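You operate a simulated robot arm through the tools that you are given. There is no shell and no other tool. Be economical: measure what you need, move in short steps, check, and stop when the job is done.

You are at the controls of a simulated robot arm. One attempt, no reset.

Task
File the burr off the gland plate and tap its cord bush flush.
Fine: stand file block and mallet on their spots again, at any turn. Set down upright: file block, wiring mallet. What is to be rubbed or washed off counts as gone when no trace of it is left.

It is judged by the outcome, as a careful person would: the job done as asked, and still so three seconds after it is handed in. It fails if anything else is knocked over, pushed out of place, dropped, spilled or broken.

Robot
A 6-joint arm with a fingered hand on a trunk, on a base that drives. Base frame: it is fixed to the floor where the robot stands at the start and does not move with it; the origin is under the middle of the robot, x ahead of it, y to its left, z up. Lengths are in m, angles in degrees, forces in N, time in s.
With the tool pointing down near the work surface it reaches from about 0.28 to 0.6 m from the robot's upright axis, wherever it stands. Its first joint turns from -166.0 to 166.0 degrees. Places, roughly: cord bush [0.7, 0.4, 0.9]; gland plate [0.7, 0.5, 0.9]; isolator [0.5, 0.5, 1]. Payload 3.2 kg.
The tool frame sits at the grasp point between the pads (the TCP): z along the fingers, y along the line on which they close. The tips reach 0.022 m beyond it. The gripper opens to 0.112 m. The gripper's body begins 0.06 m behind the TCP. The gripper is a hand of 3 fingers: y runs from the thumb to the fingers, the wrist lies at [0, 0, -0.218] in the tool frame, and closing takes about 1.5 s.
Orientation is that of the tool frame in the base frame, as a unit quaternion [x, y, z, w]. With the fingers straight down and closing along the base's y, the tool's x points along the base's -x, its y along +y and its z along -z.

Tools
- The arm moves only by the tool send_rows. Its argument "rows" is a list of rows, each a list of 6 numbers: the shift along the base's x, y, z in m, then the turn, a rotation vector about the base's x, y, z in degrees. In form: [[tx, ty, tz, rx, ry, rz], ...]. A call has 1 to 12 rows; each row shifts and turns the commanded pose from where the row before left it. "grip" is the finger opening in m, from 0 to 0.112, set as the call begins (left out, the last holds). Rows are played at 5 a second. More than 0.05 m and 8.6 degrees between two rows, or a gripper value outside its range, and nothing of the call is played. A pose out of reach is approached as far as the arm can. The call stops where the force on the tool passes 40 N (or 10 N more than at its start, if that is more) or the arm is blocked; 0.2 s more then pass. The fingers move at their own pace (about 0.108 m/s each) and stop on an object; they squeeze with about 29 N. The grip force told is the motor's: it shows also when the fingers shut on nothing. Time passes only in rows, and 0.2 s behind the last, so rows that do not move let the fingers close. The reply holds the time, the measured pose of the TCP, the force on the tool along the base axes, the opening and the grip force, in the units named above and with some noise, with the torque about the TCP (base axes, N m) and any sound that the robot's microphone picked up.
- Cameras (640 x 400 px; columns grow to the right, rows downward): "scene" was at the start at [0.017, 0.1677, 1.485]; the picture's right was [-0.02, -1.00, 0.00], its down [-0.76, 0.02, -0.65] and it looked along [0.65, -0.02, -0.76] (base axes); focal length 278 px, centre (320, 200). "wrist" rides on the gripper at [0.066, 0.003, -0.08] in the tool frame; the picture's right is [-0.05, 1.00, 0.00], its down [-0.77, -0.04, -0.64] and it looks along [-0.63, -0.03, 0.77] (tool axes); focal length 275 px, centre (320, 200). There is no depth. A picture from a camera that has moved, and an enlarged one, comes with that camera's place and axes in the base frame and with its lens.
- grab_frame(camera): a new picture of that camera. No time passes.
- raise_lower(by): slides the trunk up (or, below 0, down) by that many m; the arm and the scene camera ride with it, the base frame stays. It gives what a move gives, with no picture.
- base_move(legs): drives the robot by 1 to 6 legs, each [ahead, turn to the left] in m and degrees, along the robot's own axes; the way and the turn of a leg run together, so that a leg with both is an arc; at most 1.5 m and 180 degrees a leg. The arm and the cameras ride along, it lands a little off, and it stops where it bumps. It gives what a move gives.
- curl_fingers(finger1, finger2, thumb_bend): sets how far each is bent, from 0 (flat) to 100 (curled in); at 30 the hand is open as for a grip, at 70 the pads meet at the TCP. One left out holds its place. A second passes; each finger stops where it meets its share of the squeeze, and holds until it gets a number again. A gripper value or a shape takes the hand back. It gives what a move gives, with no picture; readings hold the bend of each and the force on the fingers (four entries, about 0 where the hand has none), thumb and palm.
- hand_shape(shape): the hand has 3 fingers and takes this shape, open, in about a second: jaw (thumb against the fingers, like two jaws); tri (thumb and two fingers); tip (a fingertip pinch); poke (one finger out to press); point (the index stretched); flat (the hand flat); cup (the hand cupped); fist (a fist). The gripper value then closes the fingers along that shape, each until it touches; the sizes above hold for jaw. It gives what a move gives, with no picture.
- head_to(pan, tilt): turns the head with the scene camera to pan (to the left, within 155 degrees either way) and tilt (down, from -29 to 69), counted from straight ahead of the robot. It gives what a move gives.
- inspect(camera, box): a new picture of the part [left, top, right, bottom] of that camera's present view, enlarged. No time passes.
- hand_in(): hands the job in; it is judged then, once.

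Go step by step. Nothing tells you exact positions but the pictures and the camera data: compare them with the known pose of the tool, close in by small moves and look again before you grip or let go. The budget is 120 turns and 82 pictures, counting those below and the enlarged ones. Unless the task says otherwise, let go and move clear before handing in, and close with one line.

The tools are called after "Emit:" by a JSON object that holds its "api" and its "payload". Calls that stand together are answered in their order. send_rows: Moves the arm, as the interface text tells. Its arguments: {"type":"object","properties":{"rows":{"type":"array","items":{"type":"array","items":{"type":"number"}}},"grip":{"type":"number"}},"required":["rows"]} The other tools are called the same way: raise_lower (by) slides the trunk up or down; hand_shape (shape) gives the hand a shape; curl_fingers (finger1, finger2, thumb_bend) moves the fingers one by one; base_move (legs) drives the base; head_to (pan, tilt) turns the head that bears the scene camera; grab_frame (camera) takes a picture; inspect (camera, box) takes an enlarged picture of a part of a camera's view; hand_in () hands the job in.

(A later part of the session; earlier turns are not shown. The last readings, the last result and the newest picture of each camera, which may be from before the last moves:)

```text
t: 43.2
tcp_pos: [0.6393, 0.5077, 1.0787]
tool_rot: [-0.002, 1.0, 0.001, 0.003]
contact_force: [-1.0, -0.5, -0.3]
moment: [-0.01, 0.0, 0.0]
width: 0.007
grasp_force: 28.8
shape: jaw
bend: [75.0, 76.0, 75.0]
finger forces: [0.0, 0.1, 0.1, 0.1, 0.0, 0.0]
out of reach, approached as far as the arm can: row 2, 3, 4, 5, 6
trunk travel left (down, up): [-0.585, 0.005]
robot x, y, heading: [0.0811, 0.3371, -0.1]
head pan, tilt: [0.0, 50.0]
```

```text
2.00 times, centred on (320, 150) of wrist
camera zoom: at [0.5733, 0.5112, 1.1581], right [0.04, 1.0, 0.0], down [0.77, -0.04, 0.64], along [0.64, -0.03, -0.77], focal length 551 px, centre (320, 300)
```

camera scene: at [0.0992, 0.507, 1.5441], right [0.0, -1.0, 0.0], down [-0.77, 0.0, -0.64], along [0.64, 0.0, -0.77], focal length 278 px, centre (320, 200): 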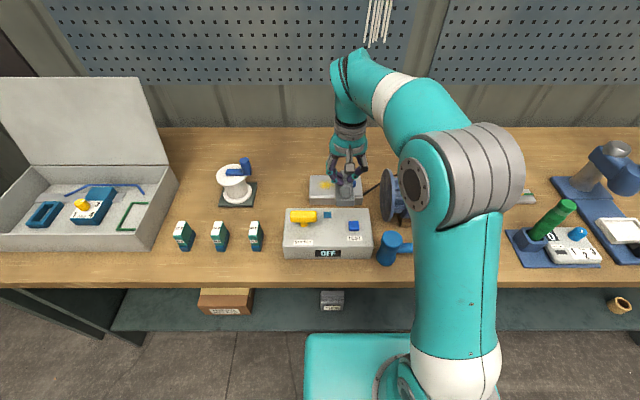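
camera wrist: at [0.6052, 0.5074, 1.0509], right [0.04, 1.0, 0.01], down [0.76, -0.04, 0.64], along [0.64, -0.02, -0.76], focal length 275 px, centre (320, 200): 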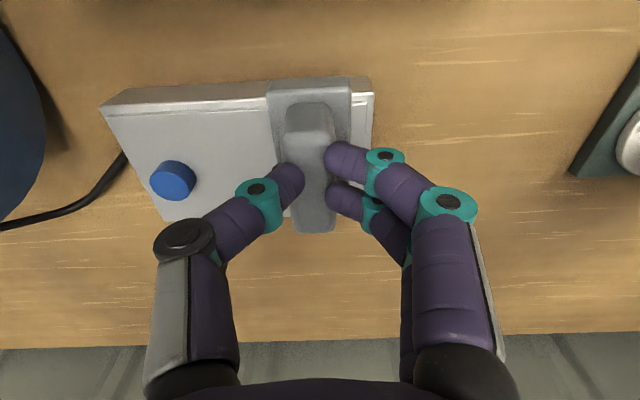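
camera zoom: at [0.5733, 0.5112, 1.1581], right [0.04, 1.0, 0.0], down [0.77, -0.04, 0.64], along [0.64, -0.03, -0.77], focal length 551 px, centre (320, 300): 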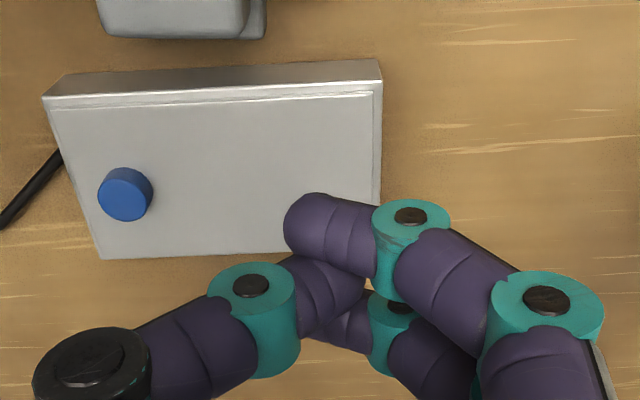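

The block slipped out of the fingers on lifting; it seems to lie in the gap between the plate and isolator. The burr looks gone. I'll move clear and look.

Emit:
{"api": "send_rows", "payload": {"rows": [[-0.03, 0, 0.03, 0, 0, 0], [-0.04, 0, 0.02, 0, 0, 0], [-0.04, 0, 0, 0, 0, 0], [-0.04, 0, 0, 0, 0, 0]]}}

Emit:
{"api": "grab_frame", "payload": {"camera": "wrist"}}

Emit:
{"api": "inspect", "payload": {"camera": "scene", "box": [260, 140, 440, 260]}}

```text
t: 44.2
tcp_pos: [0.6275, 0.5123, 1.1051]
tool_rot: [-0.001, 1.0, 0.001, 0.003]
contact_force: [-0.4, -0.8, -0.8]
moment: [0.02, 0.0, 0.0]
width: 0.0068
grasp_force: 29.0
shape: jaw
bend: [75.0, 76.0, 75.0]
finger forces: [0.0, 0.1, 0.1, 0.0, 0.0, 0.0]
out of reach, approached as far as the arm can: row 1, 2, 3, 4
trunk travel left (down, up): [-0.585, 0.005]
robot x, y, heading: [0.086, 0.3384, 0.4]
head pan, tilt: [0.0, 50.0]
```

```text
46 pictures are left
camera wrist: at [0.5607, 0.5149, 1.1847], right [0.04, 1.0, 0.0], down [0.77, -0.04, 0.64], along [0.64, -0.03, -0.77], focal length 275 px, centre (320, 200)
```

wrist: 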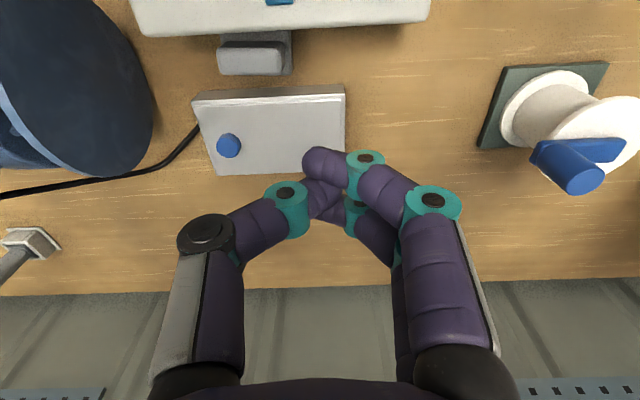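

```text
3.33 times, centred on (350, 200) of scene
camera zoom: at [0.099, 0.5071, 1.5441], right [0.0, -1.0, 0.0], down [-0.77, 0.0, -0.64], along [0.64, 0.0, -0.77], focal length 926 px, centre (220, 200)
```

zoom: 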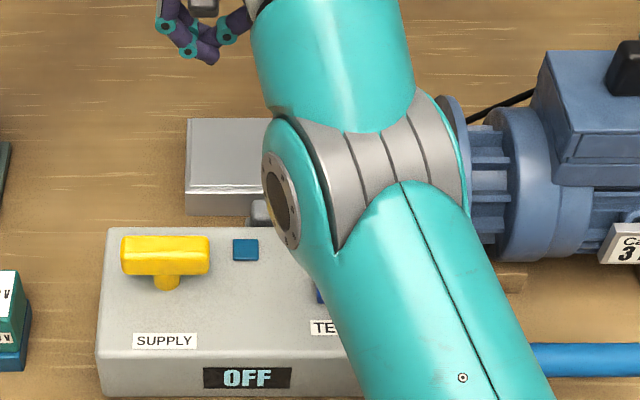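

The block seems to have landed standing upright in the gap, turned by 90°. The arm lags behind its commanded pose, so I'll check with a null move.

Emit:
{"api": "send_rows", "payload": {"rows": [[0, 0, 0, 0, 0, 0], [0, 0, 0, 0, 0, 0]]}}

```text
t: 44.8
tcp_pos: [0.6283, 0.5118, 1.1042]
tool_rot: [0.0, 1.0, 0.002, 0.002]
contact_force: [0.9, -0.2, 0.0]
moment: [0.0, 0.01, -0.02]
width: 0.0066
grasp_force: 29.5
shape: jaw
bend: [75.0, 76.0, 75.0]
finger forces: [0.1, 0.0, 0.1, 0.0, 0.1, 0.0]
trunk travel left (down, up): [-0.585, 0.005]
robot x, y, heading: [0.0853, 0.3381, 0.2]
head pan, tilt: [0.0, 50.0]
```

The arm is fully stretched here, and a straight inward pull is not resolved. I'll try small inward steps with a slight descent.

Emit:
{"api": "send_rows", "payload": {"rows": [[-0.005, 0, -0.015, 0, 0, 0], [-0.01, 0, -0.01, 0, 0, 0], [-0.015, 0, 0, 0, 0, 0], [-0.02, 0, 0, 0, 0, 0], [-0.03, 0, 0.01, 0, 0, 0]]}}

```text
t: 46.0
tcp_pos: [0.6249, 0.5243, 1.1011]
tool_rot: [-0.002, 1.0, 0.003, 0.003]
contact_force: [0.2, 0.6, 0.4]
moment: [0.0, 0.04, 0.02]
width: 0.007
grasp_force: 28.8
shape: jaw
bend: [75.0, 76.0, 75.0]
finger forces: [0.0, 0.0, 0.0, 0.1, 0.0, 0.0]
out of reach, approached as far as the arm can: row 1, 2, 3, 4, 5
trunk travel left (down, up): [-0.585, 0.005]
robot x, y, heading: [0.078, 0.335, 0.2]
head pan, tilt: [0.0, 50.0]
```

Still stuck at the stretch limit. I'll tilt the tool so the wrist comes inward and lets the elbow bend.

Emit:
{"api": "send_rows", "payload": {"rows": [[0, 0, 0, 0, -5, 0], [-0.01, 0, 0, 0, -5, 0], [-0.02, 0, 0, 0, 0, 0], [-0.02, 0, 0, 0, 0, 0]]}}

```text
t: 47.0
tcp_pos: [0.6254, 0.5333, 1.1104]
tool_rot: [-0.002, 1.0, 0.001, 0.024]
contact_force: [0.4, 0.7, -0.1]
moment: [0.0, -0.01, -0.01]
width: 0.0067
grasp_force: 29.7
shape: jaw
bend: [75.0, 76.0, 75.0]
finger forces: [0.1, 0.0, 0.0, 0.1, 0.1, 0.1]
out of reach, approached as far as the arm can: row 1, 2, 3, 4
trunk travel left (down, up): [-0.585, 0.005]
robot x, y, heading: [0.0787, 0.3406, 0.3]
head pan, tilt: [0.0, 50.0]
```

I'll follow the reach boundary back down and outward to where the arm solved well, keeping above the plate.

Emit:
{"api": "send_rows", "payload": {"rows": [[0.01, -0.01, -0.02, 0, 1, 0], [0.008, -0.01, -0.02, 0, 1, 0], [0.005, -0.01, -0.02, 0, 0.7, 0]]}}

Emit:
{"api": "grab_frame", "payload": {"camera": "scene"}}

```text
t: 47.8
tcp_pos: [0.6489, 0.5025, 1.0521]
tool_rot: [0.0, 1.0, 0.001, 0.0]
contact_force: [-0.1, -0.2, -0.2]
moment: [0.01, 0.02, 0.0]
width: 0.0068
grasp_force: 29.3
shape: jaw
bend: [75.0, 76.0, 75.0]
finger forces: [0.0, 0.0, 0.0, 0.0, 0.0, 0.0]
trunk travel left (down, up): [-0.585, 0.005]
robot x, y, heading: [0.0854, 0.3344, 0.3]
head pan, tilt: [0.0, 50.0]
```

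```text
44 pictures are left
camera scene: at [0.0992, 0.5069, 1.5441], right [0.0, -1.0, 0.0], down [-0.77, 0.0, -0.64], along [0.64, 0.0, -0.77], focal length 278 px, centre (320, 200)
```

scene: 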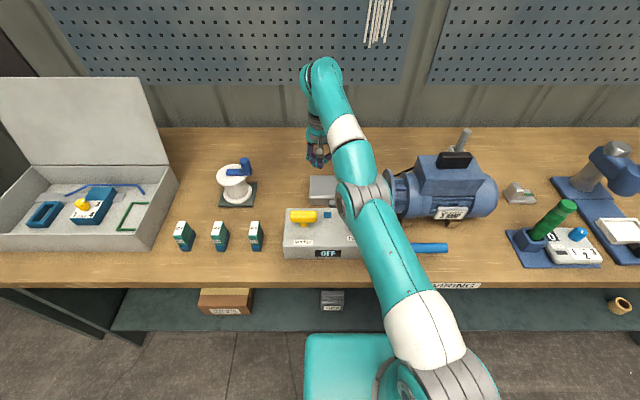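

It solved that fully this time. Now I'll pull inward in small steps at this height.

Emit:
{"api": "send_rows", "payload": {"rows": [[-0.005, -0.002, 0.003, 0, 0, 0], [-0.01, -0.005, 0.005, 0, 0, 0], [-0.015, -0.005, 0.005, 0, 0, 0], [-0.02, -0.005, 0.005, 0, 0, 0]]}}

```text
t: 48.8
tcp_pos: [0.6425, 0.4999, 1.0742]
tool_rot: [0.0, 1.0, 0.002, 0.0]
contact_force: [-0.5, -1.2, -0.2]
moment: [-0.01, -0.02, -0.01]
width: 0.0068
grasp_force: 28.7
shape: jaw
bend: [75.0, 76.0, 75.0]
finger forces: [0.1, 0.0, 0.1, 0.0, 0.0, 0.1]
out of reach, approached as far as the arm can: row 1, 2, 3, 4
trunk travel left (down, up): [-0.585, 0.005]
robot x, y, heading: [0.0831, 0.3368, 0.2]
head pan, tilt: [0.0, 50.0]
```

Inward still isn't solved. I'll try turning the tool about its axis (needed for the re-grasp anyway), which may free the wrist.

Emit:
{"api": "send_rows", "payload": {"rows": [[0, 0, -0.02, 0, 0, 8], [0, 0, -0.01, 0, 0, 8], [0, 0, 0, 0, 0, 8], [-0.01, 0, 0, 0, 0, 8], [-0.01, 0, 0, 0, 0, 8]]}}

```text
t: 50.0
tcp_pos: [0.6485, 0.5056, 1.0494]
tool_rot: [-0.311, 0.95, 0.002, 0.0]
contact_force: [0.8, 0.1, 0.5]
moment: [0.01, 0.0, -0.01]
width: 0.007
grasp_force: 28.7
shape: jaw
bend: [75.0, 76.0, 75.0]
finger forces: [0.1, 0.0, 0.0, 0.1, 0.0, 0.1]
out of reach, approached as far as the arm can: row 1, 4, 5
trunk travel left (down, up): [-0.585, 0.005]
robot x, y, heading: [0.0836, 0.3391, -0.0]
head pan, tilt: [0.0, 50.0]
```

Turning works, but the radial pull does not. One attempt with a larger combined inward and downward step (still well above everything).

Emit:
{"api": "send_rows", "payload": {"rows": [[-0.03, -0.01, -0.035, 0, 0, 0]]}}

```text
t: 50.4
tcp_pos: [0.6497, 0.5069, 1.0434]
tool_rot: [-0.311, 0.95, 0.002, -0.002]
contact_force: [0.1, 0.2, 0.6]
moment: [0.03, -0.01, -0.02]
width: 0.0072
grasp_force: 29.4
shape: jaw
bend: [75.0, 76.0, 75.0]
finger forces: [0.1, 0.0, 0.0, 0.1, 0.0, 0.0]
out of reach, approached as far as the arm can: row 1
trunk travel left (down, up): [-0.585, 0.005]
robot x, y, heading: [0.0815, 0.3361, 0.3]
head pan, tilt: [0.0, 50.0]
```

The solver keeps sliding along the reach boundary, so I'll go up along it and then back the whole base off to retract over the isolator (its handle is only about z 0.96).

Emit:
{"api": "send_rows", "payload": {"rows": [[-0.008, 0, 0.025, 0, 0, 0], [-0.01, 0, 0.025, 0, 0, 0], [-0.012, 0, 0.025, 0, 0, 0]]}}

Emit:
{"api": "base_move", "payload": {"legs": [[-0.2, 0]]}}

Emit:
{"api": "grab_frame", "payload": {"camera": "scene"}}

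```text
t: 51.2
tcp_pos: [0.6206, 0.5049, 1.117]
tool_rot: [-0.314, 0.949, -0.004, -0.006]
contact_force: [-0.9, 0.6, -0.6]
moment: [-0.01, -0.01, -0.01]
width: 0.0071
grasp_force: 29.6
shape: jaw
bend: [75.0, 76.0, 75.0]
finger forces: [0.0, 0.0, 0.0, 0.0, 0.0, 0.0]
out of reach, approached as far as the arm can: row 3
trunk travel left (down, up): [-0.585, 0.005]
robot x, y, heading: [0.0804, 0.3375, 0.0]
head pan, tilt: [0.0, 50.0]
```

```text
t: 52.8
tcp_pos: [0.421, 0.5073, 1.1177]
tool_rot: [-0.316, 0.949, -0.003, -0.005]
contact_force: [-0.3, 0.4, 0.7]
moment: [0.01, -0.03, 0.01]
width: 0.0066
grasp_force: 29.0
shape: jaw
bend: [75.0, 76.0, 75.0]
finger forces: [0.1, 0.0, 0.0, 0.1, 0.0, 0.0]
trunk travel left (down, up): [-0.585, 0.005]
robot x, y, heading: [-0.1165, 0.3363, 0.6]
head pan, tilt: [0.0, 50.0]
```

```text
43 pictures are left
camera scene: at [-0.1019, 0.506, 1.5441], right [0.01, -1.0, 0.0], down [-0.77, -0.01, -0.64], along [0.64, 0.01, -0.77], focal length 278 px, centre (320, 200)
```

scene: 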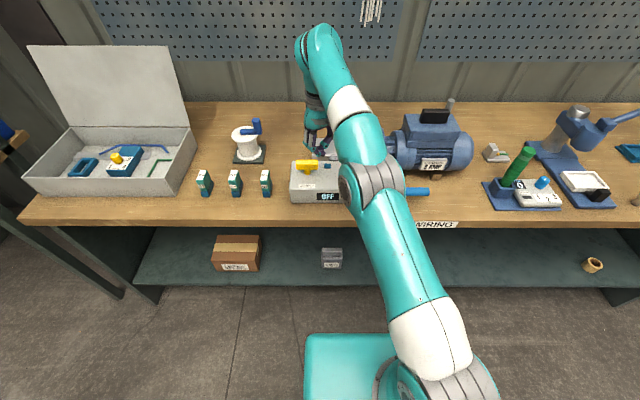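

Clear of the bench items now. In free space I'll try a larger tilt (tips outward) along with pulling in, to unfold the arm.

Emit:
{"api": "send_rows", "payload": {"rows": [[0, 0, 0, 0, -8, 0], [0, 0, 0, 0, -8, 0], [0, 0, 0, 0, -8, 0], [0, 0, 0, 0, -8, 0], [-0.02, 0, 0.02, 0, 0, 0], [-0.03, 0, 0.02, 0, 0, 0]]}}

Emit:
{"api": "grab_frame", "payload": {"camera": "scene"}}

```text
t: 54.1
tcp_pos: [0.373, 0.5058, 1.158]
tool_rot: [-0.303, 0.914, -0.091, 0.255]
contact_force: [0.3, -0.4, 0.2]
moment: [0.02, -0.01, -0.01]
width: 0.007
grasp_force: 29.4
shape: jaw
bend: [75.0, 76.0, 75.0]
finger forces: [0.1, 0.0, 0.1, 0.1, 0.0, 0.0]
trunk travel left (down, up): [-0.585, 0.005]
robot x, y, heading: [-0.1152, 0.3369, 0.3]
head pan, tilt: [0.0, 50.0]
```

```text
42 pictures are left
camera scene: at [-0.1017, 0.5058, 1.5441], right [0.01, -1.0, 0.0], down [-0.77, -0.01, -0.64], along [0.64, 0.01, -0.77], focal length 278 px, centre (320, 200)
```

scene: 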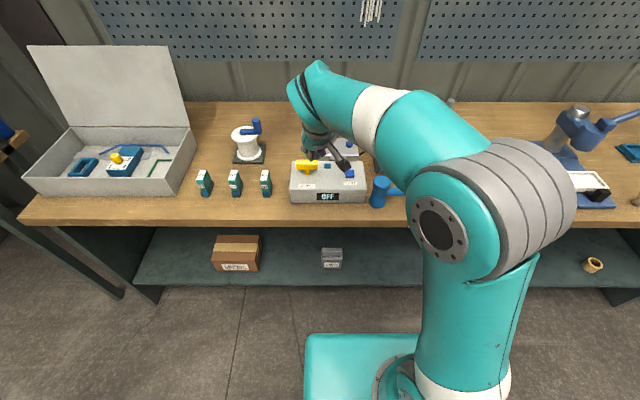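

The arm is unfolded again (elbow up), and I now know to stay within reach. I'll straighten the tool, undo the turn, and pull in a bit before driving forward again.

Emit:
{"api": "send_rows", "payload": {"rows": [[-0.02, 0, 0, 0, 8, 0], [-0.02, 0, 0, 0, 8, 0], [-0.01, 0, 0, 0, 8, 0], [0, 0, 0, 0, 8, 0], [0, 0, 0, 0, 0, -8], [0, 0, 0, 0, 0, -8], [0, -0.01, 0, 0, 0, -8], [0, -0.02, -0.01, 0, 0, -8], [0, -0.02, -0.01, 0, 0, -6]], "grip": 0.07}}

Emit:
{"api": "inspect", "payload": {"camera": "scene", "box": [260, 130, 440, 230]}}

```text
t: 56.1
tcp_pos: [0.3226, 0.4554, 1.1379]
tool_rot: [0.01, 1.0, -0.001, -0.007]
contact_force: [0.6, -0.7, 0.1]
moment: [0.01, -0.03, -0.03]
width: 0.0698
grasp_force: 0.0
shape: jaw
bend: [71.0, 71.0, 69.0]
finger forces: [0.0, 0.1, 0.0, 0.1, 0.1, 0.0]
trunk travel left (down, up): [-0.585, 0.005]
robot x, y, heading: [-0.115, 0.3359, 0.4]
head pan, tilt: [0.0, 50.0]
```

```text
3.56 times, centred on (350, 180) of scene
camera zoom: at [-0.1008, 0.5057, 1.5441], right [0.01, -1.0, 0.0], down [-0.77, -0.01, -0.64], along [0.64, 0.01, -0.77], focal length 988 px, centre (213, 271)
```

zoom: 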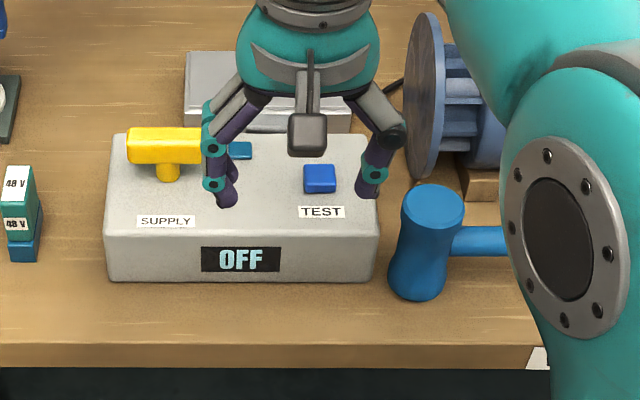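

Driving forward again by 0.2 m, then taking a wrist picture over the gap.

Emit:
{"api": "base_move", "payload": {"legs": [[0.2, 0]]}}

Emit:
{"api": "send_rows", "payload": {"rows": [[0.02, 0, -0.02, 0, 0, 0], [0.02, 0, -0.02, 0, 0, 0]]}}

Emit:
{"api": "grab_frame", "payload": {"camera": "wrist"}}

```text
t: 57.8
tcp_pos: [0.5261, 0.4576, 1.1378]
tool_rot: [0.01, 1.0, -0.001, -0.008]
contact_force: [0.8, 0.4, -0.1]
moment: [0.03, 0.02, 0.01]
width: 0.07
grasp_force: 0.0
shape: jaw
bend: [71.0, 71.0, 69.0]
finger forces: [0.1, 0.1, 0.1, 0.0, 0.0, 0.1]
trunk travel left (down, up): [-0.585, 0.005]
robot x, y, heading: [0.0881, 0.339, 0.3]
head pan, tilt: [0.0, 50.0]
```

```text
t: 58.4
tcp_pos: [0.5645, 0.4578, 1.0982]
tool_rot: [0.01, 1.0, -0.002, -0.007]
contact_force: [-0.2, -0.3, -0.1]
moment: [-0.03, 0.0, 0.02]
width: 0.0697
grasp_force: 0.0
shape: jaw
bend: [71.0, 71.0, 69.0]
finger forces: [0.0, 0.0, 0.0, 0.0, 0.0, 0.1]
trunk travel left (down, up): [-0.585, 0.005]
robot x, y, heading: [0.0873, 0.3363, 0.5]
head pan, tilt: [0.0, 50.0]
```

```text
40 pictures are left
camera wrist: at [0.5002, 0.4623, 1.1796], right [0.07, 1.0, 0.0], down [0.78, -0.05, 0.62], along [0.62, -0.04, -0.78], focal length 275 px, centre (320, 200)
```

wrist: 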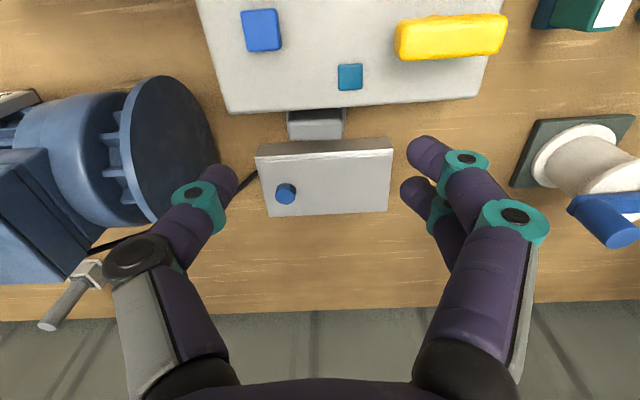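

Emit:
{"api": "inspect", "payload": {"camera": "wrist", "box": [230, 60, 420, 230]}}

```text
2.35 times, centred on (325, 145) of wrist
camera zoom: at [0.5002, 0.4623, 1.1796], right [0.07, 1.0, 0.0], down [0.78, -0.05, 0.62], along [0.62, -0.04, -0.78], focal length 648 px, centre (308, 329)
```

zoom: 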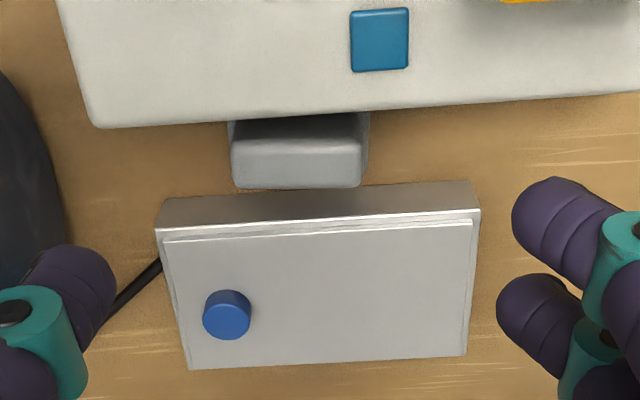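

The plate is clean. I need to know how the block lies in the gap, so I'll look with the scene camera as well.

Emit:
{"api": "inspect", "payload": {"camera": "scene", "box": [290, 160, 410, 240]}}

```text
5.00 times, centred on (350, 200) of scene
camera zoom: at [0.1018, 0.5077, 1.5441], right [0.01, -1.0, 0.0], down [-0.77, -0.01, -0.64], along [0.64, 0.0, -0.77], focal length 1389 px, centre (170, 200)
```

zoom: 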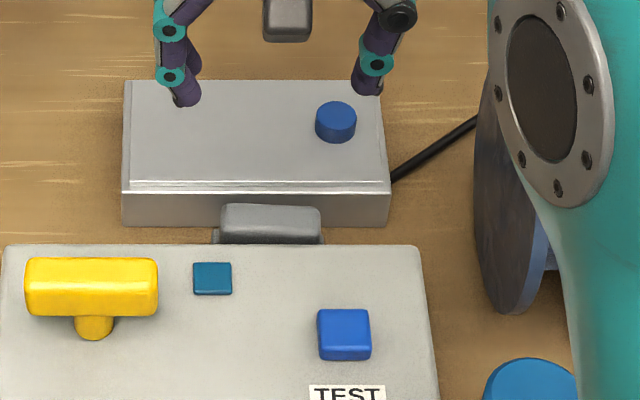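

The block stands upright behind the isolator, its handle about 0.055 long along y, centred near (0.606, 0.451), with its top about z 0.93. I'll grip it by the handle's two ends, as the gap is too tight for the other way.

Emit:
{"api": "send_rows", "payload": {"rows": [[0.02, -0.003, -0.03, 0, -0.8, 1.15], [0.02, -0.003, -0.03, 0, 0, 0], [0.002, 0, -0.02, 0, 0, 0], [0, 0, -0.02, 0, 0, 0], [0, 0, -0.02, 0, 0, 0], [0, 0, 0, 0, 0, 0]], "grip": 0.092}}

Emit:
{"api": "grab_frame", "payload": {"camera": "wrist"}}

Emit:
{"api": "inspect", "payload": {"camera": "scene", "box": [290, 160, 410, 240]}}

```text
t: 59.8
tcp_pos: [0.6068, 0.45, 0.9762]
tool_rot: [0.0, 1.0, -0.001, 0.0]
contact_force: [0.2, 0.3, 0.7]
moment: [-0.01, 0.01, 0.02]
width: 0.0917
grasp_force: 0.0
shape: jaw
bend: [57.0, 57.0, 53.0]
finger forces: [0.0, 0.0, 0.1, 0.0, 0.0, 0.0]
trunk travel left (down, up): [-0.585, 0.005]
robot x, y, heading: [0.0848, 0.3409, 0.3]
head pan, tilt: [0.0, 50.0]
```

```text
37 pictures are left
camera wrist: at [0.5411, 0.4546, 1.0566], right [0.05, 1.0, 0.0], down [0.77, -0.03, 0.64], along [0.63, -0.03, -0.77], focal length 275 px, centre (320, 200)
```

wrist: 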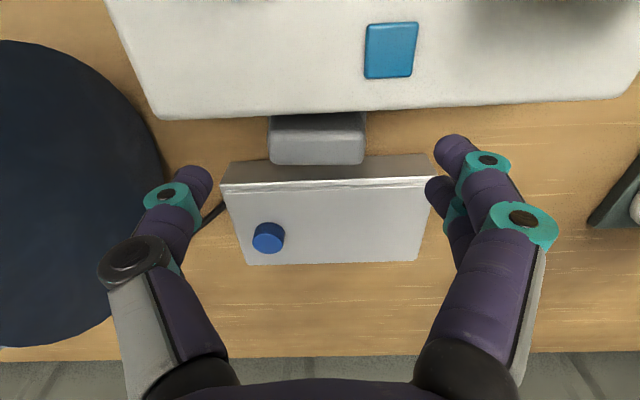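

```text
5.00 times, centred on (350, 200) of scene
camera zoom: at [0.1014, 0.5076, 1.5441], right [0.01, -1.0, 0.0], down [-0.77, -0.01, -0.64], along [0.64, 0.0, -0.77], focal length 1389 px, centre (170, 200)
```

zoom: 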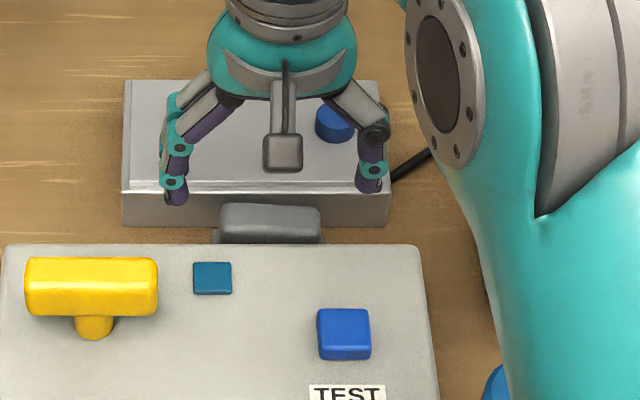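

Well centred. Lowering the last 4.5 cm in small steps.

Emit:
{"api": "send_rows", "payload": {"rows": [[0, 0, -0.015, 0, 0, 0], [0, 0, -0.012, 0, 0, 0], [0, 0, -0.01, 0, 0, 0], [0, 0, -0.007, 0, 0, 0]]}}

Emit:
{"api": "grab_frame", "payload": {"camera": "wrist"}}

```text
t: 61.0
tcp_pos: [0.6071, 0.4496, 0.9399]
tool_rot: [0.003, 1.0, 0.001, 0.007]
contact_force: [-2.8, -5.6, 25.9]
moment: [1.37, 0.39, 0.24]
width: 0.0902
grasp_force: 0.0
shape: jaw
bend: [63.0, 57.0, 53.0]
finger forces: [25.8, 0.1, 0.0, 0.0, 0.0, 0.1]
trunk travel left (down, up): [-0.585, 0.005]
robot x, y, heading: [0.0877, 0.3407, 0.3]
head pan, tilt: [0.0, 50.0]
stopped in row 4: the force on the tool passed its limit at 42 N (the readings are from after the stop); the commanded pose is now the measured one
```

```text
35 pictures are left
camera wrist: at [0.5409, 0.4523, 1.0188], right [0.05, 1.0, 0.0], down [0.76, -0.04, 0.65], along [0.65, -0.03, -0.76], focal length 275 px, centre (320, 200)
```

wrist: 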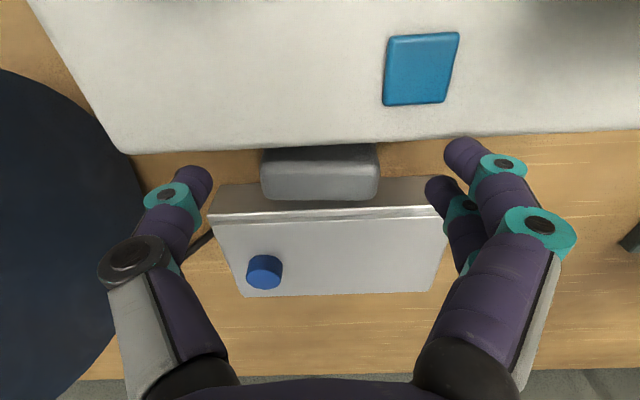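

The front finger met the isolator's rear edge. I'll back up, shift 8 mm away from the isolator, which also suits the refined block position (0.613), and try again.

Emit:
{"api": "send_rows", "payload": {"rows": [[0, 0, 0.012, 0, -0.8, -0.3], [0.008, 0, 0, 0, 0, 0], [0, 0, -0.006, 0, 0, 0], [0, 0, -0.005, 0, 0, 0], [0, 0, -0.004, 0, 0, 0]], "grip": 0.085}}

Emit:
{"api": "grab_frame", "payload": {"camera": "wrist"}}

```text
t: 62.1
tcp_pos: [0.617, 0.4492, 0.9327]
tool_rot: [0.004, 1.0, 0.0, 0.01]
contact_force: [0.3, -0.4, 0.5]
moment: [0.02, 0.0, 0.02]
width: 0.0854
grasp_force: 0.1
shape: jaw
bend: [63.0, 63.0, 59.0]
finger forces: [0.1, 0.1, 0.0, 0.0, 0.1, 0.0]
trunk travel left (down, up): [-0.585, 0.005]
robot x, y, heading: [0.0856, 0.3382, 0.4]
head pan, tilt: [0.0, 50.0]
```

```text
34 pictures are left
camera wrist: at [0.5499, 0.454, 1.0119], right [0.06, 1.0, 0.0], down [0.76, -0.04, 0.65], along [0.65, -0.04, -0.76], focal length 275 px, centre (320, 200)
```

wrist: 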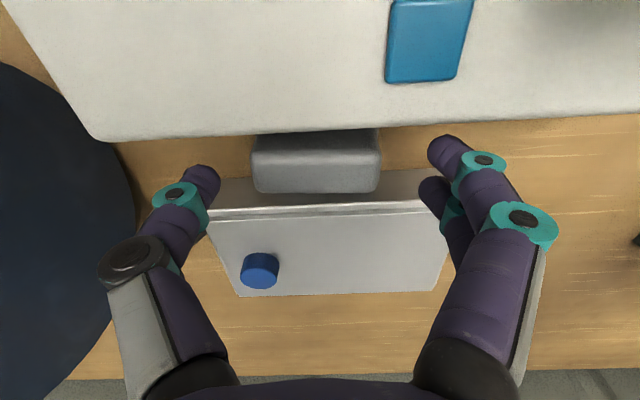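

No contact now and the handle is between the fingers. A little lower, then close.

Emit:
{"api": "send_rows", "payload": {"rows": [[0, 0, -0.006, 0, 0, 0], [0, 0, -0.005, 0, 0, 0], [0, 0, 0, 0, 0, 0]]}}

Emit:
{"api": "send_rows", "payload": {"rows": [[0, 0, 0, 0, 0, 0], [0, 0, 0, 0, 0, 0], [0, 0, 0, 0, 0, 0], [0, 0, 0, 0, 0, 0], [0, 0, 0, 0, 0, 0], [0, 0, 0, 0, 0, 0]], "grip": 0.03}}

Emit:
{"api": "grab_frame", "payload": {"camera": "wrist"}}

```text
t: 63.0
tcp_pos: [0.6167, 0.4513, 0.9215]
tool_rot: [0.005, 1.0, -0.001, 0.01]
contact_force: [-0.3, -0.3, 0.1]
moment: [-0.02, 0.02, 0.0]
width: 0.0853
grasp_force: 0.0
shape: jaw
bend: [63.0, 63.0, 59.0]
finger forces: [0.0, 0.0, 0.1, 0.0, 0.0, 0.1]
trunk travel left (down, up): [-0.585, 0.005]
robot x, y, heading: [0.0879, 0.3393, 0.4]
head pan, tilt: [0.0, 50.0]
```

```text
t: 64.3
tcp_pos: [0.6171, 0.4508, 0.9226]
tool_rot: [0.004, 1.0, -0.001, 0.01]
contact_force: [0.2, 0.5, -0.2]
moment: [0.0, -0.05, -0.03]
width: 0.0434
grasp_force: 29.2
shape: jaw
bend: [77.0, 71.0, 70.0]
finger forces: [6.8, 21.2, 0.1, 0.1, 26.2, 0.0]
trunk travel left (down, up): [-0.585, 0.005]
robot x, y, heading: [0.0862, 0.3386, 0.4]
head pan, tilt: [0.0, 50.0]
```

```text
33 pictures are left
camera wrist: at [0.5501, 0.4539, 1.0015], right [0.06, 1.0, 0.0], down [0.76, -0.04, 0.65], along [0.65, -0.04, -0.76], focal length 275 px, centre (320, 200)
```

wrist: 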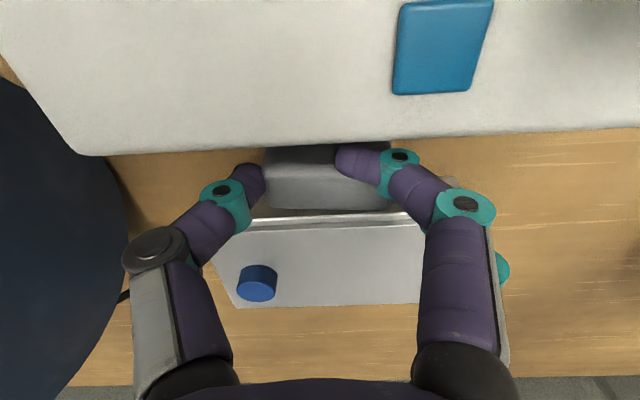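

Thumb and rear finger hold the handle's ends; the front finger lies beside it. I'll lift slowly and check.

Emit:
{"api": "send_rows", "payload": {"rows": [[0, 0, 0.006, 0, 0, 0], [0, 0, 0.008, 0, 0, 0], [0, 0, 0.01, 0, 0, 0]]}}

Emit:
{"api": "grab_frame", "payload": {"camera": "wrist"}}

```text
t: 65.2
tcp_pos: [0.6177, 0.4511, 0.9465]
tool_rot: [0.004, 1.0, 0.0, 0.011]
contact_force: [1.4, -0.9, -2.3]
moment: [-0.01, -0.05, 0.0]
width: 0.0432
grasp_force: 28.7
shape: jaw
bend: [77.0, 71.0, 70.0]
finger forces: [6.9, 21.4, 0.0, 0.0, 25.4, 0.0]
trunk travel left (down, up): [-0.585, 0.005]
robot x, y, heading: [0.0869, 0.3364, 0.1]
head pan, tilt: [0.0, 50.0]
```

```text
32 pictures are left
camera wrist: at [0.5486, 0.4538, 1.0251], right [0.05, 1.0, 0.0], down [0.76, -0.04, 0.65], along [0.65, -0.04, -0.76], focal length 275 px, centre (320, 200)
```

wrist: 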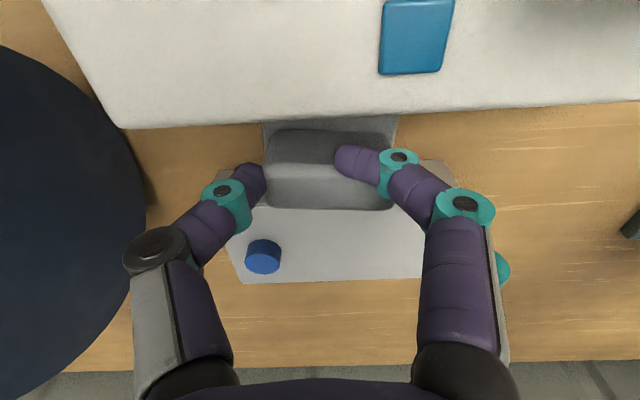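

It lifts stably (standing TCP height 0.9225). Going up and pulling inward over the isolator.

Emit:
{"api": "send_rows", "payload": {"rows": [[0, 0, 0.02, 0, 0, 0], [-0.005, 0, 0.03, 0, 0, 0], [-0.01, 0, 0.03, 0, 0, 0], [-0.02, 0, 0.02, 0, 0, 0], [-0.03, 0, 0.01, 0, 0, 0], [-0.04, 0, 0, 0, 0, 0], [-0.04, -0.02, 0, 0, 0, 0], [-0.03, -0.04, 0, 0, 0, 0]]}}

```text
t: 67.0
tcp_pos: [0.4398, 0.3877, 1.0561]
tool_rot: [0.005, 1.0, 0.0, 0.011]
contact_force: [0.2, -1.2, -1.3]
moment: [-0.01, -0.02, 0.0]
width: 0.0433
grasp_force: 29.3
shape: jaw
bend: [77.0, 71.0, 70.0]
finger forces: [7.3, 21.5, 0.1, 0.0, 25.3, 0.2]
trunk travel left (down, up): [-0.585, 0.005]
robot x, y, heading: [0.0862, 0.3454, 0.5]
head pan, tilt: [0.0, 50.0]
```

Stable. Now I'll carry it back to its spot at height while turning the hand −90°, so that the camera side stays clear of the green driver.

Emit:
{"api": "send_rows", "payload": {"rows": [[-0.01, 0, 0.03, 0, 0, 0], [0, -0.035, 0.01, 0, 0, -8], [0, -0.035, 0, 0, 0, -8.4], [0, -0.035, 0, 0, 0, -8.4], [0, -0.035, 0, 0, 0, -8.4], [0, -0.035, 0, 0, 0, -8.4], [0, -0.035, 0, 0, 0, -8.4], [0, -0.035, 0, 0, 0, -8.4], [0, -0.035, 0, 0, 0, -8.4], [0.01, -0.035, 0, 0, 0, -8.4], [0.01, -0.035, 0, 0, 0, -8.4], [0.01, -0.03, -0.01, 0, 0, -6.4]]}}

Emit:
{"api": "grab_frame", "payload": {"camera": "wrist"}}

```text
t: 69.5
tcp_pos: [0.4625, 0.0087, 1.0857]
tool_rot: [0.711, 0.704, -0.006, 0.006]
contact_force: [-1.0, -0.2, -0.4]
moment: [0.01, 0.0, -0.02]
width: 0.0429
grasp_force: 29.0
shape: jaw
bend: [77.0, 71.0, 70.0]
finger forces: [6.3, 21.6, 0.0, 0.1, 25.0, 0.0]
trunk travel left (down, up): [-0.585, 0.005]
robot x, y, heading: [0.0866, 0.335, 0.4]
head pan, tilt: [0.0, 50.0]
```

```text
31 pictures are left
camera wrist: at [0.4668, 0.0767, 1.1652], right [1.0, -0.06, 0.0], down [-0.04, -0.76, 0.65], along [-0.04, -0.65, -0.76], focal length 275 px, centre (320, 200)
```

wrist: 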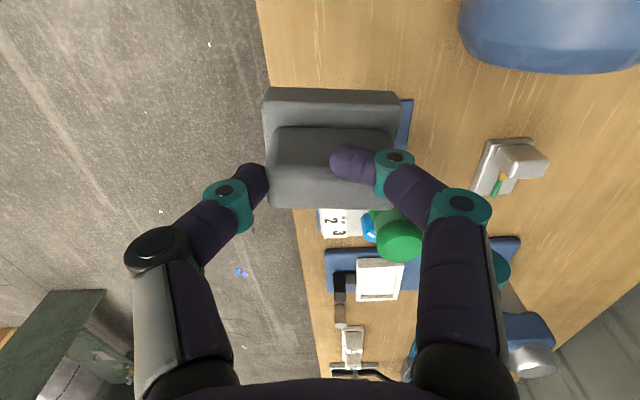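

The block hangs level over its spot and the green driver is clear of the hand. Lowering toward (0.470, −0.004).

Emit:
{"api": "send_rows", "payload": {"rows": [[0.007, -0.012, -0.03, 0, 0, 0], [0, 0, -0.04, 0, 0, 0], [0, 0, -0.04, 0, 0, 0], [0, 0, -0.02, 0, 0, 0], [0, 0, -0.015, 0, 0, 0]]}}

Emit:
{"api": "grab_frame", "payload": {"camera": "wrist"}}

```text
t: 70.8
tcp_pos: [0.4695, -0.0025, 0.9386]
tool_rot: [0.71, 0.704, -0.007, 0.007]
contact_force: [0.3, 1.0, -2.2]
moment: [0.04, 0.02, 0.0]
width: 0.0426
grasp_force: 28.5
shape: jaw
bend: [78.0, 71.0, 70.0]
finger forces: [4.8, 21.8, 0.0, 0.0, 24.8, 0.1]
trunk travel left (down, up): [-0.585, 0.005]
robot x, y, heading: [0.0861, 0.3362, 0.4]
head pan, tilt: [0.0, 50.0]
```

```text
30 pictures are left
camera wrist: at [0.4744, 0.0651, 1.0183], right [1.0, -0.06, 0.0], down [-0.04, -0.76, 0.65], along [-0.04, -0.65, -0.76], focal length 275 px, centre (320, 200)
```

wrist: 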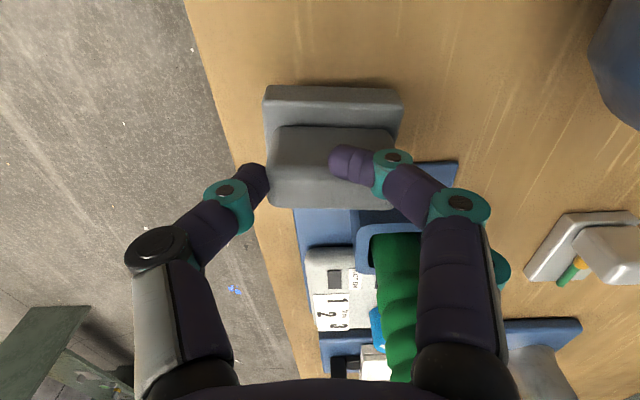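

The block is over its spot, with a small gap to the driver board. Lowering the last 1.6 cm softly.

Emit:
{"api": "send_rows", "payload": {"rows": [[0, 0, -0.008, 0, 0, 0], [0, 0, -0.005, 0, 0, 0], [0, 0, -0.003, 0, 0, 0]]}}

```text
t: 71.5
tcp_pos: [0.4692, -0.004, 0.9235]
tool_rot: [0.71, 0.704, -0.008, 0.008]
contact_force: [-0.4, -1.2, 0.5]
moment: [-0.01, -0.11, 0.03]
width: 0.0427
grasp_force: 28.8
shape: jaw
bend: [78.0, 71.0, 70.0]
finger forces: [5.0, 21.7, 0.0, 0.1, 24.7, 0.0]
trunk travel left (down, up): [-0.585, 0.005]
robot x, y, heading: [0.0867, 0.34, 0.5]
head pan, tilt: [0.0, 50.0]
```

Emit:
{"api": "send_rows", "payload": {"rows": [[0, 0, -0.0012, 0, 0, 0], [0, 0, 0, 0, 0, 0]]}}

Emit:
{"api": "send_rows", "payload": {"rows": [[0, 0, 0, 0, 0, 0], [0, 0, 0, 0, 0, 0], [0, 0, 0, 0, 0, 0], [0, 0, 0, 0, 0, 0]], "grip": 0.075}}

Emit:
{"api": "grab_frame", "payload": {"camera": "wrist"}}

```text
t: 72.2
tcp_pos: [0.468, -0.0024, 0.9219]
tool_rot: [0.71, 0.704, -0.008, 0.007]
contact_force: [0.0, 0.8, 2.3]
moment: [-0.03, -0.16, 0.0]
width: 0.0424
grasp_force: 29.1
shape: jaw
bend: [78.0, 71.0, 70.0]
finger forces: [5.7, 21.2, 0.0, 0.0, 24.7, 0.1]
trunk travel left (down, up): [-0.585, 0.005]
robot x, y, heading: [0.0874, 0.339, 0.1]
head pan, tilt: [0.0, 50.0]
```

```text
t: 73.2
tcp_pos: [0.4688, -0.0023, 0.9217]
tool_rot: [0.71, 0.704, -0.008, 0.007]
contact_force: [-0.5, 0.2, -0.1]
moment: [0.01, 0.01, -0.01]
width: 0.0746
grasp_force: 0.1
shape: jaw
bend: [69.0, 69.0, 66.0]
finger forces: [0.0, 0.1, 0.0, 0.0, 0.1, 0.1]
trunk travel left (down, up): [-0.585, 0.005]
robot x, y, heading: [0.0879, 0.3347, 0.2]
head pan, tilt: [0.0, 50.0]
```

```text
29 pictures are left
camera wrist: at [0.473, 0.0646, 1.0015], right [1.0, -0.06, 0.0], down [-0.04, -0.76, 0.65], along [-0.04, -0.65, -0.76], focal length 275 px, centre (320, 200)
```

wrist: 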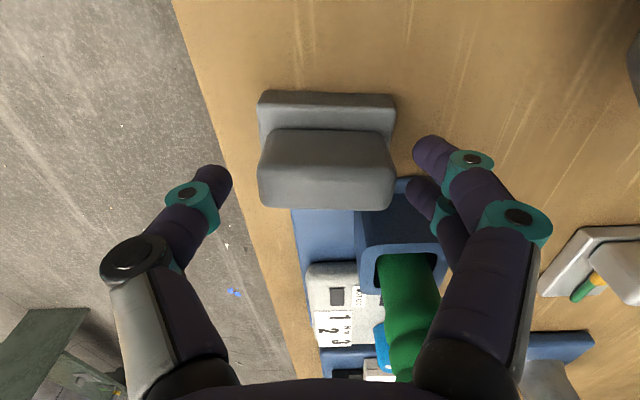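

The block stands free on its spot. Lifting straight up and moving away toward the mallet, then checking.

Emit:
{"api": "send_rows", "payload": {"rows": [[0, 0, 0.03, 0, 0, 0], [0, 0, 0.04, 0, 0, 0], [0, 0.01, 0.05, 0, 0, 0], [0, 0.03, 0.03, 0, 0, 0], [-0.03, 0.04, 0, 0, 0, 0], [-0.03, 0.04, 0, 0, 0, 0], [-0.03, 0.04, 0, 0, 0, 0], [-0.02, 0.04, 0, 0, 0, 0]]}}

Emit:
{"api": "head_to", "payload": {"pan": -20, "tilt": 50}}

Emit:
{"api": "grab_frame", "payload": {"camera": "scene"}}

Emit:
{"api": "grab_frame", "payload": {"camera": "wrist"}}

```text
refused: row 3 steps farther than a row can; nothing moved
```

```text
t: 74.0
tcp_pos: [0.4683, -0.0038, 0.9223]
tool_rot: [0.71, 0.704, -0.007, 0.007]
contact_force: [0.8, -0.6, -0.7]
moment: [-0.01, -0.01, 0.02]
width: 0.0746
grasp_force: 0.0
shape: jaw
bend: [69.0, 69.0, 66.0]
finger forces: [0.1, 0.0, 0.1, 0.0, 0.0, 0.0]
trunk travel left (down, up): [-0.585, 0.005]
robot x, y, heading: [0.0869, 0.3389, 0.3]
head pan, tilt: [-20.0, 50.0]
```

```text
28 pictures are left
camera scene: at [0.0973, 0.4811, 1.5441], right [-0.34, -0.94, 0.0], down [-0.72, 0.26, -0.64], along [0.61, -0.22, -0.77], focal length 278 px, centre (320, 200)
```

scene: 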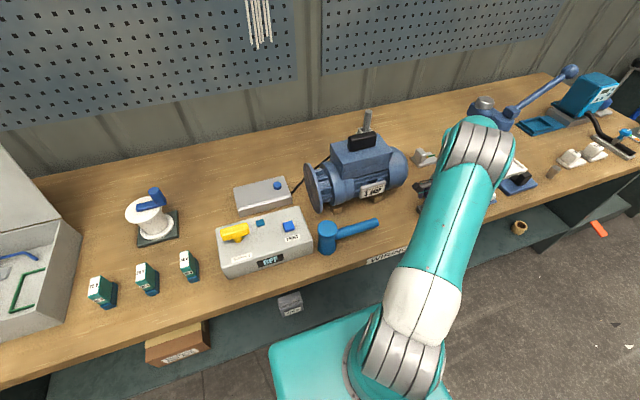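

```text
27 pictures are left
camera wrist: at [0.4731, 0.0646, 1.0015], right [1.0, -0.06, 0.0], down [-0.04, -0.76, 0.65], along [-0.04, -0.65, -0.76], focal length 275 px, centre (320, 200)
```

wrist: 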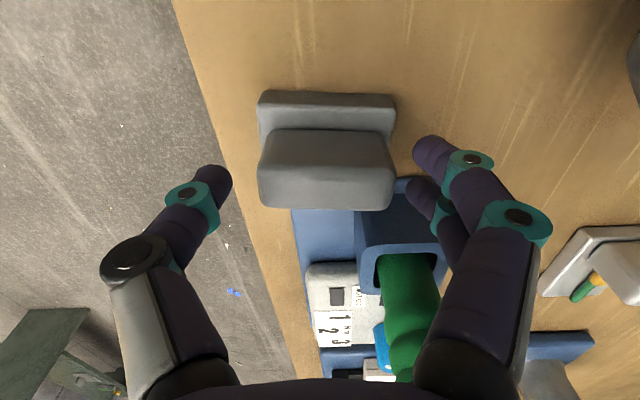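

The step was too long, so I'll retry with shorter ones: up, then toward the mallet while turning the hand to +90° so that the mallet head can later point outward.

Emit:
{"api": "send_rows", "payload": {"rows": [[0, 0, 0.03, 0, 0, 0], [0, 0, 0.04, 0, 0, 0], [0, 0.0, 0.045, 0, 0, 0], [0, 0.02, 0.03, 0, 0, 8.4], [-0.02, 0.03, 0, 0, 0, 8.4], [-0.02, 0.03, 0, 0, 0, 8.4], [-0.02, 0.03, 0, 0, 0, 8.4], [-0.02, 0.03, 0, 0, 0, 8.4], [0, 0.03, 0, 0, 0, 8.4], [0, 0.03, 0, 0, 0, 8.4], [0, 0.03, 0, 0, 0, 8.4], [0, 0.03, 0, 0, 0, 8.4]]}}

Emit:
{"api": "send_rows", "payload": {"rows": [[0, 0, 0, 0, 0, 8.4], [0, 0, 0, 0, 0, 8.4], [0, 0, 0, 0, 0, 8.4], [0, 0, 0, 0, 0, 8.4], [0, 0, 0, 0, 0, 8.4], [0, 0, 0, 0, 0, 8.4], [0, 0, 0, 0, 0, 8.4], [0, 0, 0, 0, 0, 8.4], [0, 0, 0, 0, 0, 8.4], [0, 0, 0, 0, 0, 8.4], [0, 0, 0, 0, 0, 8.4], [0, 0, 0, 0, 0, 4]]}}

Emit:
{"api": "grab_frame", "payload": {"camera": "wrist"}}

Emit:
{"api": "grab_frame", "payload": {"camera": "scene"}}

```text
t: 76.6
tcp_pos: [0.3882, 0.2576, 1.0677]
tool_rot: [0.129, 0.992, -0.002, 0.011]
contact_force: [0.0, 1.0, -0.5]
moment: [0.02, 0.04, 0.05]
width: 0.0746
grasp_force: 0.1
shape: jaw
bend: [69.0, 69.0, 66.0]
finger forces: [0.0, 0.1, 0.0, 0.0, 0.0, 0.1]
trunk travel left (down, up): [-0.585, 0.005]
robot x, y, heading: [0.0892, 0.3378, 0.8]
head pan, tilt: [-20.0, 50.0]
```

```text
t: 79.2
tcp_pos: [0.387, 0.3952, 1.0136]
tool_rot: [-0.651, 0.759, 0.001, 0.007]
contact_force: [-0.4, -0.1, 0.7]
moment: [0.01, -0.02, 0.0]
width: 0.0747
grasp_force: 0.0
shape: jaw
bend: [69.0, 69.0, 66.0]
finger forces: [0.0, 0.0, 0.0, 0.1, 0.1, 0.0]
out of reach, approached as far as the arm can: row 8, 9, 10, 11, 12
trunk travel left (down, up): [-0.585, 0.005]
robot x, y, heading: [0.0867, 0.3403, 0.1]
head pan, tilt: [-20.0, 50.0]
```

```text
26 pictures are left
camera wrist: at [0.3737, 0.3285, 1.0927], right [-0.98, 0.2, -0.01], down [0.15, 0.75, 0.65], along [0.13, 0.63, -0.76], focal length 275 px, centre (320, 200)
```

wrist: 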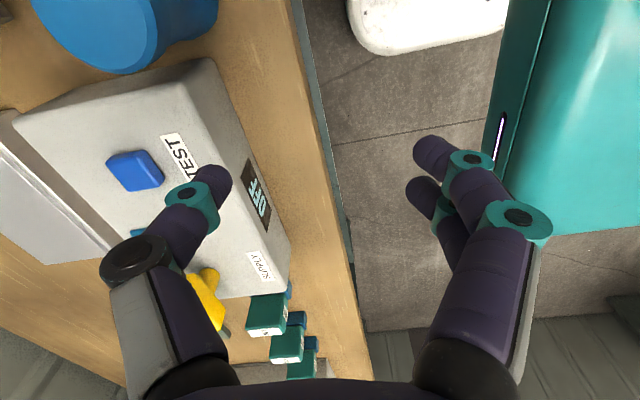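

```text
25 pictures are left
camera scene: at [0.0973, 0.4814, 1.5441], right [-0.34, -0.94, 0.0], down [-0.72, 0.26, -0.64], along [0.61, -0.22, -0.77], focal length 278 px, centre (320, 200)
```

scene: 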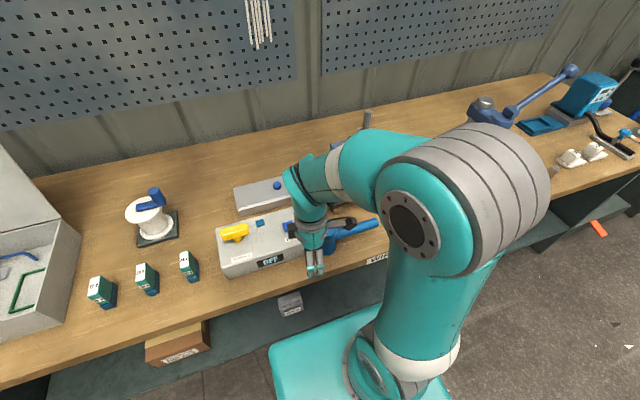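

I got inside the arm's minimum radius, and the hand drifted low. I'll raise it, back the base off 0.12 m to work comfortably on the mallet, and reposition.

Emit:
{"api": "send_rows", "payload": {"rows": [[0.02, 0, 0.03, 0, 0, 0], [0.02, 0, 0.03, 0, 0, 0], [0.02, 0, 0.03, 0, 0, 0]]}}

Emit:
{"api": "base_move", "payload": {"legs": [[-0.12, 0]]}}

Emit:
{"api": "send_rows", "payload": {"rows": [[0.03, -0.03, 0, 0, 0, 4], [0.03, -0.03, 0, 0, 0, 4], [0.02, -0.03, 0, 0, 0, 0], [0, -0.03, 0, 0, 0, 0]]}}

Emit:
{"api": "grab_frame", "payload": {"camera": "wrist"}}

```text
t: 80.0
tcp_pos: [0.4313, 0.4399, 1.0819]
tool_rot: [-0.651, 0.759, 0.003, 0.008]
contact_force: [0.0, -1.4, -0.2]
moment: [0.0, 0.0, -0.02]
width: 0.0746
grasp_force: 0.1
shape: jaw
bend: [69.0, 69.0, 66.0]
finger forces: [0.0, 0.0, 0.0, 0.0, 0.0, 0.0]
out of reach, approached as far as the arm can: row 1, 2, 3
trunk travel left (down, up): [-0.585, 0.005]
robot x, y, heading: [0.0875, 0.3372, 0.2]
head pan, tilt: [-20.0, 50.0]
```

```text
t: 81.2
tcp_pos: [0.309, 0.4404, 1.0828]
tool_rot: [-0.651, 0.759, 0.002, 0.008]
contact_force: [-0.3, -0.4, -0.1]
moment: [-0.01, -0.02, 0.04]
width: 0.0748
grasp_force: 0.1
shape: jaw
bend: [69.0, 69.0, 66.0]
finger forces: [0.1, 0.0, 0.0, 0.0, 0.0, 0.1]
trunk travel left (down, up): [-0.585, 0.005]
robot x, y, heading: [-0.0376, 0.3363, 0.4]
head pan, tilt: [-20.0, 50.0]
```

```text
t: 82.2
tcp_pos: [0.3208, 0.4477, 1.0108]
tool_rot: [-0.7, 0.715, -0.004, 0.007]
contact_force: [0.0, -0.5, 0.3]
moment: [0.05, -0.01, 0.0]
width: 0.0748
grasp_force: 0.1
shape: jaw
bend: [69.0, 69.0, 66.0]
finger forces: [0.0, 0.1, 0.0, 0.0, 0.1, 0.0]
out of reach, approached as far as the arm can: row 1, 2, 3, 4
trunk travel left (down, up): [-0.585, 0.005]
robot x, y, heading: [-0.0356, 0.3368, 0.4]
head pan, tilt: [-20.0, 50.0]
```

```text
24 pictures are left
camera wrist: at [0.3155, 0.3802, 1.0906], right [-1.0, 0.07, -0.02], down [0.04, 0.77, 0.64], along [0.05, 0.64, -0.77], focal length 275 px, centre (320, 200)
```

wrist: 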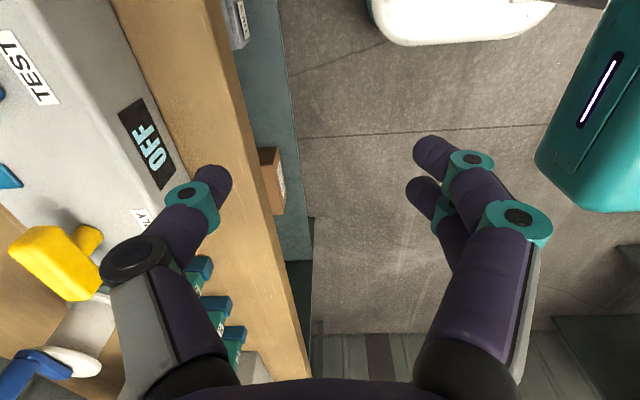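

The trouble is a wrist limit near +70° relative yaw. I'll instead grip the mallet by its head from above at about +50° yaw (thumb clear of the handle). First I'll turn back, raise, and move over the mallet.

Emit:
{"api": "send_rows", "payload": {"rows": [[0, 0, 0.01, 0, 0, -8], [0, 0, 0.03, 0, 0, -8], [0, -0.01, 0.04, 0, 0, -8], [0, -0.03, 0.02, 0, 0, -8], [0, -0.03, 0.02, 0, 0, -6], [0.02, -0.03, 0, 0, 0, 0], [0.02, -0.015, 0, 0, 0, 0]], "grip": 0.1}}

Emit:
{"api": "grab_frame", "payload": {"camera": "wrist"}}

Emit:
{"api": "grab_frame", "payload": {"camera": "scene"}}

```text
t: 83.8
tcp_pos: [0.363, 0.328, 1.1317]
tool_rot: [-0.434, 0.901, 0.001, 0.009]
contact_force: [-0.1, 0.3, -0.4]
moment: [-0.01, 0.01, 0.01]
width: 0.1001
grasp_force: 0.1
shape: jaw
bend: [49.0, 49.0, 45.0]
finger forces: [0.1, 0.0, 0.1, 0.1, 0.0, 0.0]
trunk travel left (down, up): [-0.585, 0.005]
robot x, y, heading: [-0.037, 0.3354, 0.6]
head pan, tilt: [-20.0, 50.0]
```

```text
23 pictures are left
camera wrist: at [0.3178, 0.2781, 1.2113], right [-0.75, 0.66, 0.0], down [0.5, 0.57, 0.65], along [0.43, 0.48, -0.76], focal length 275 px, centre (320, 200)
```

wrist: 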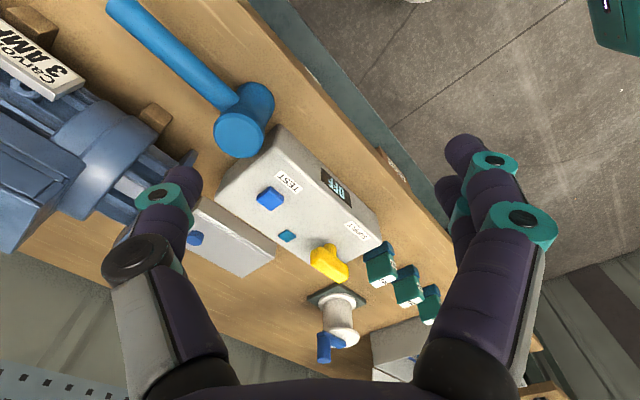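

```text
22 pictures are left
camera scene: at [-0.0234, 0.4803, 1.5441], right [-0.34, -0.94, 0.0], down [-0.72, 0.26, -0.64], along [0.61, -0.22, -0.77], focal length 278 px, centre (320, 200)
```

scene: 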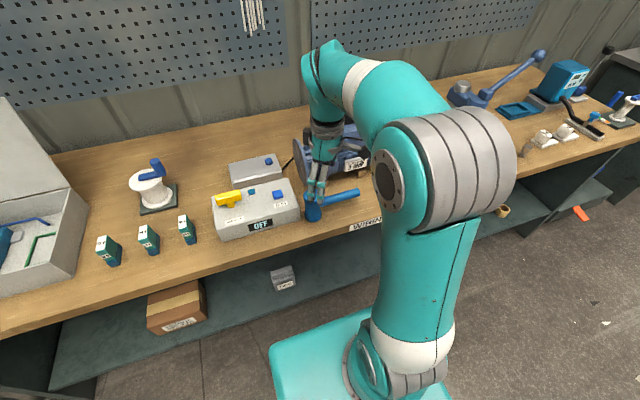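

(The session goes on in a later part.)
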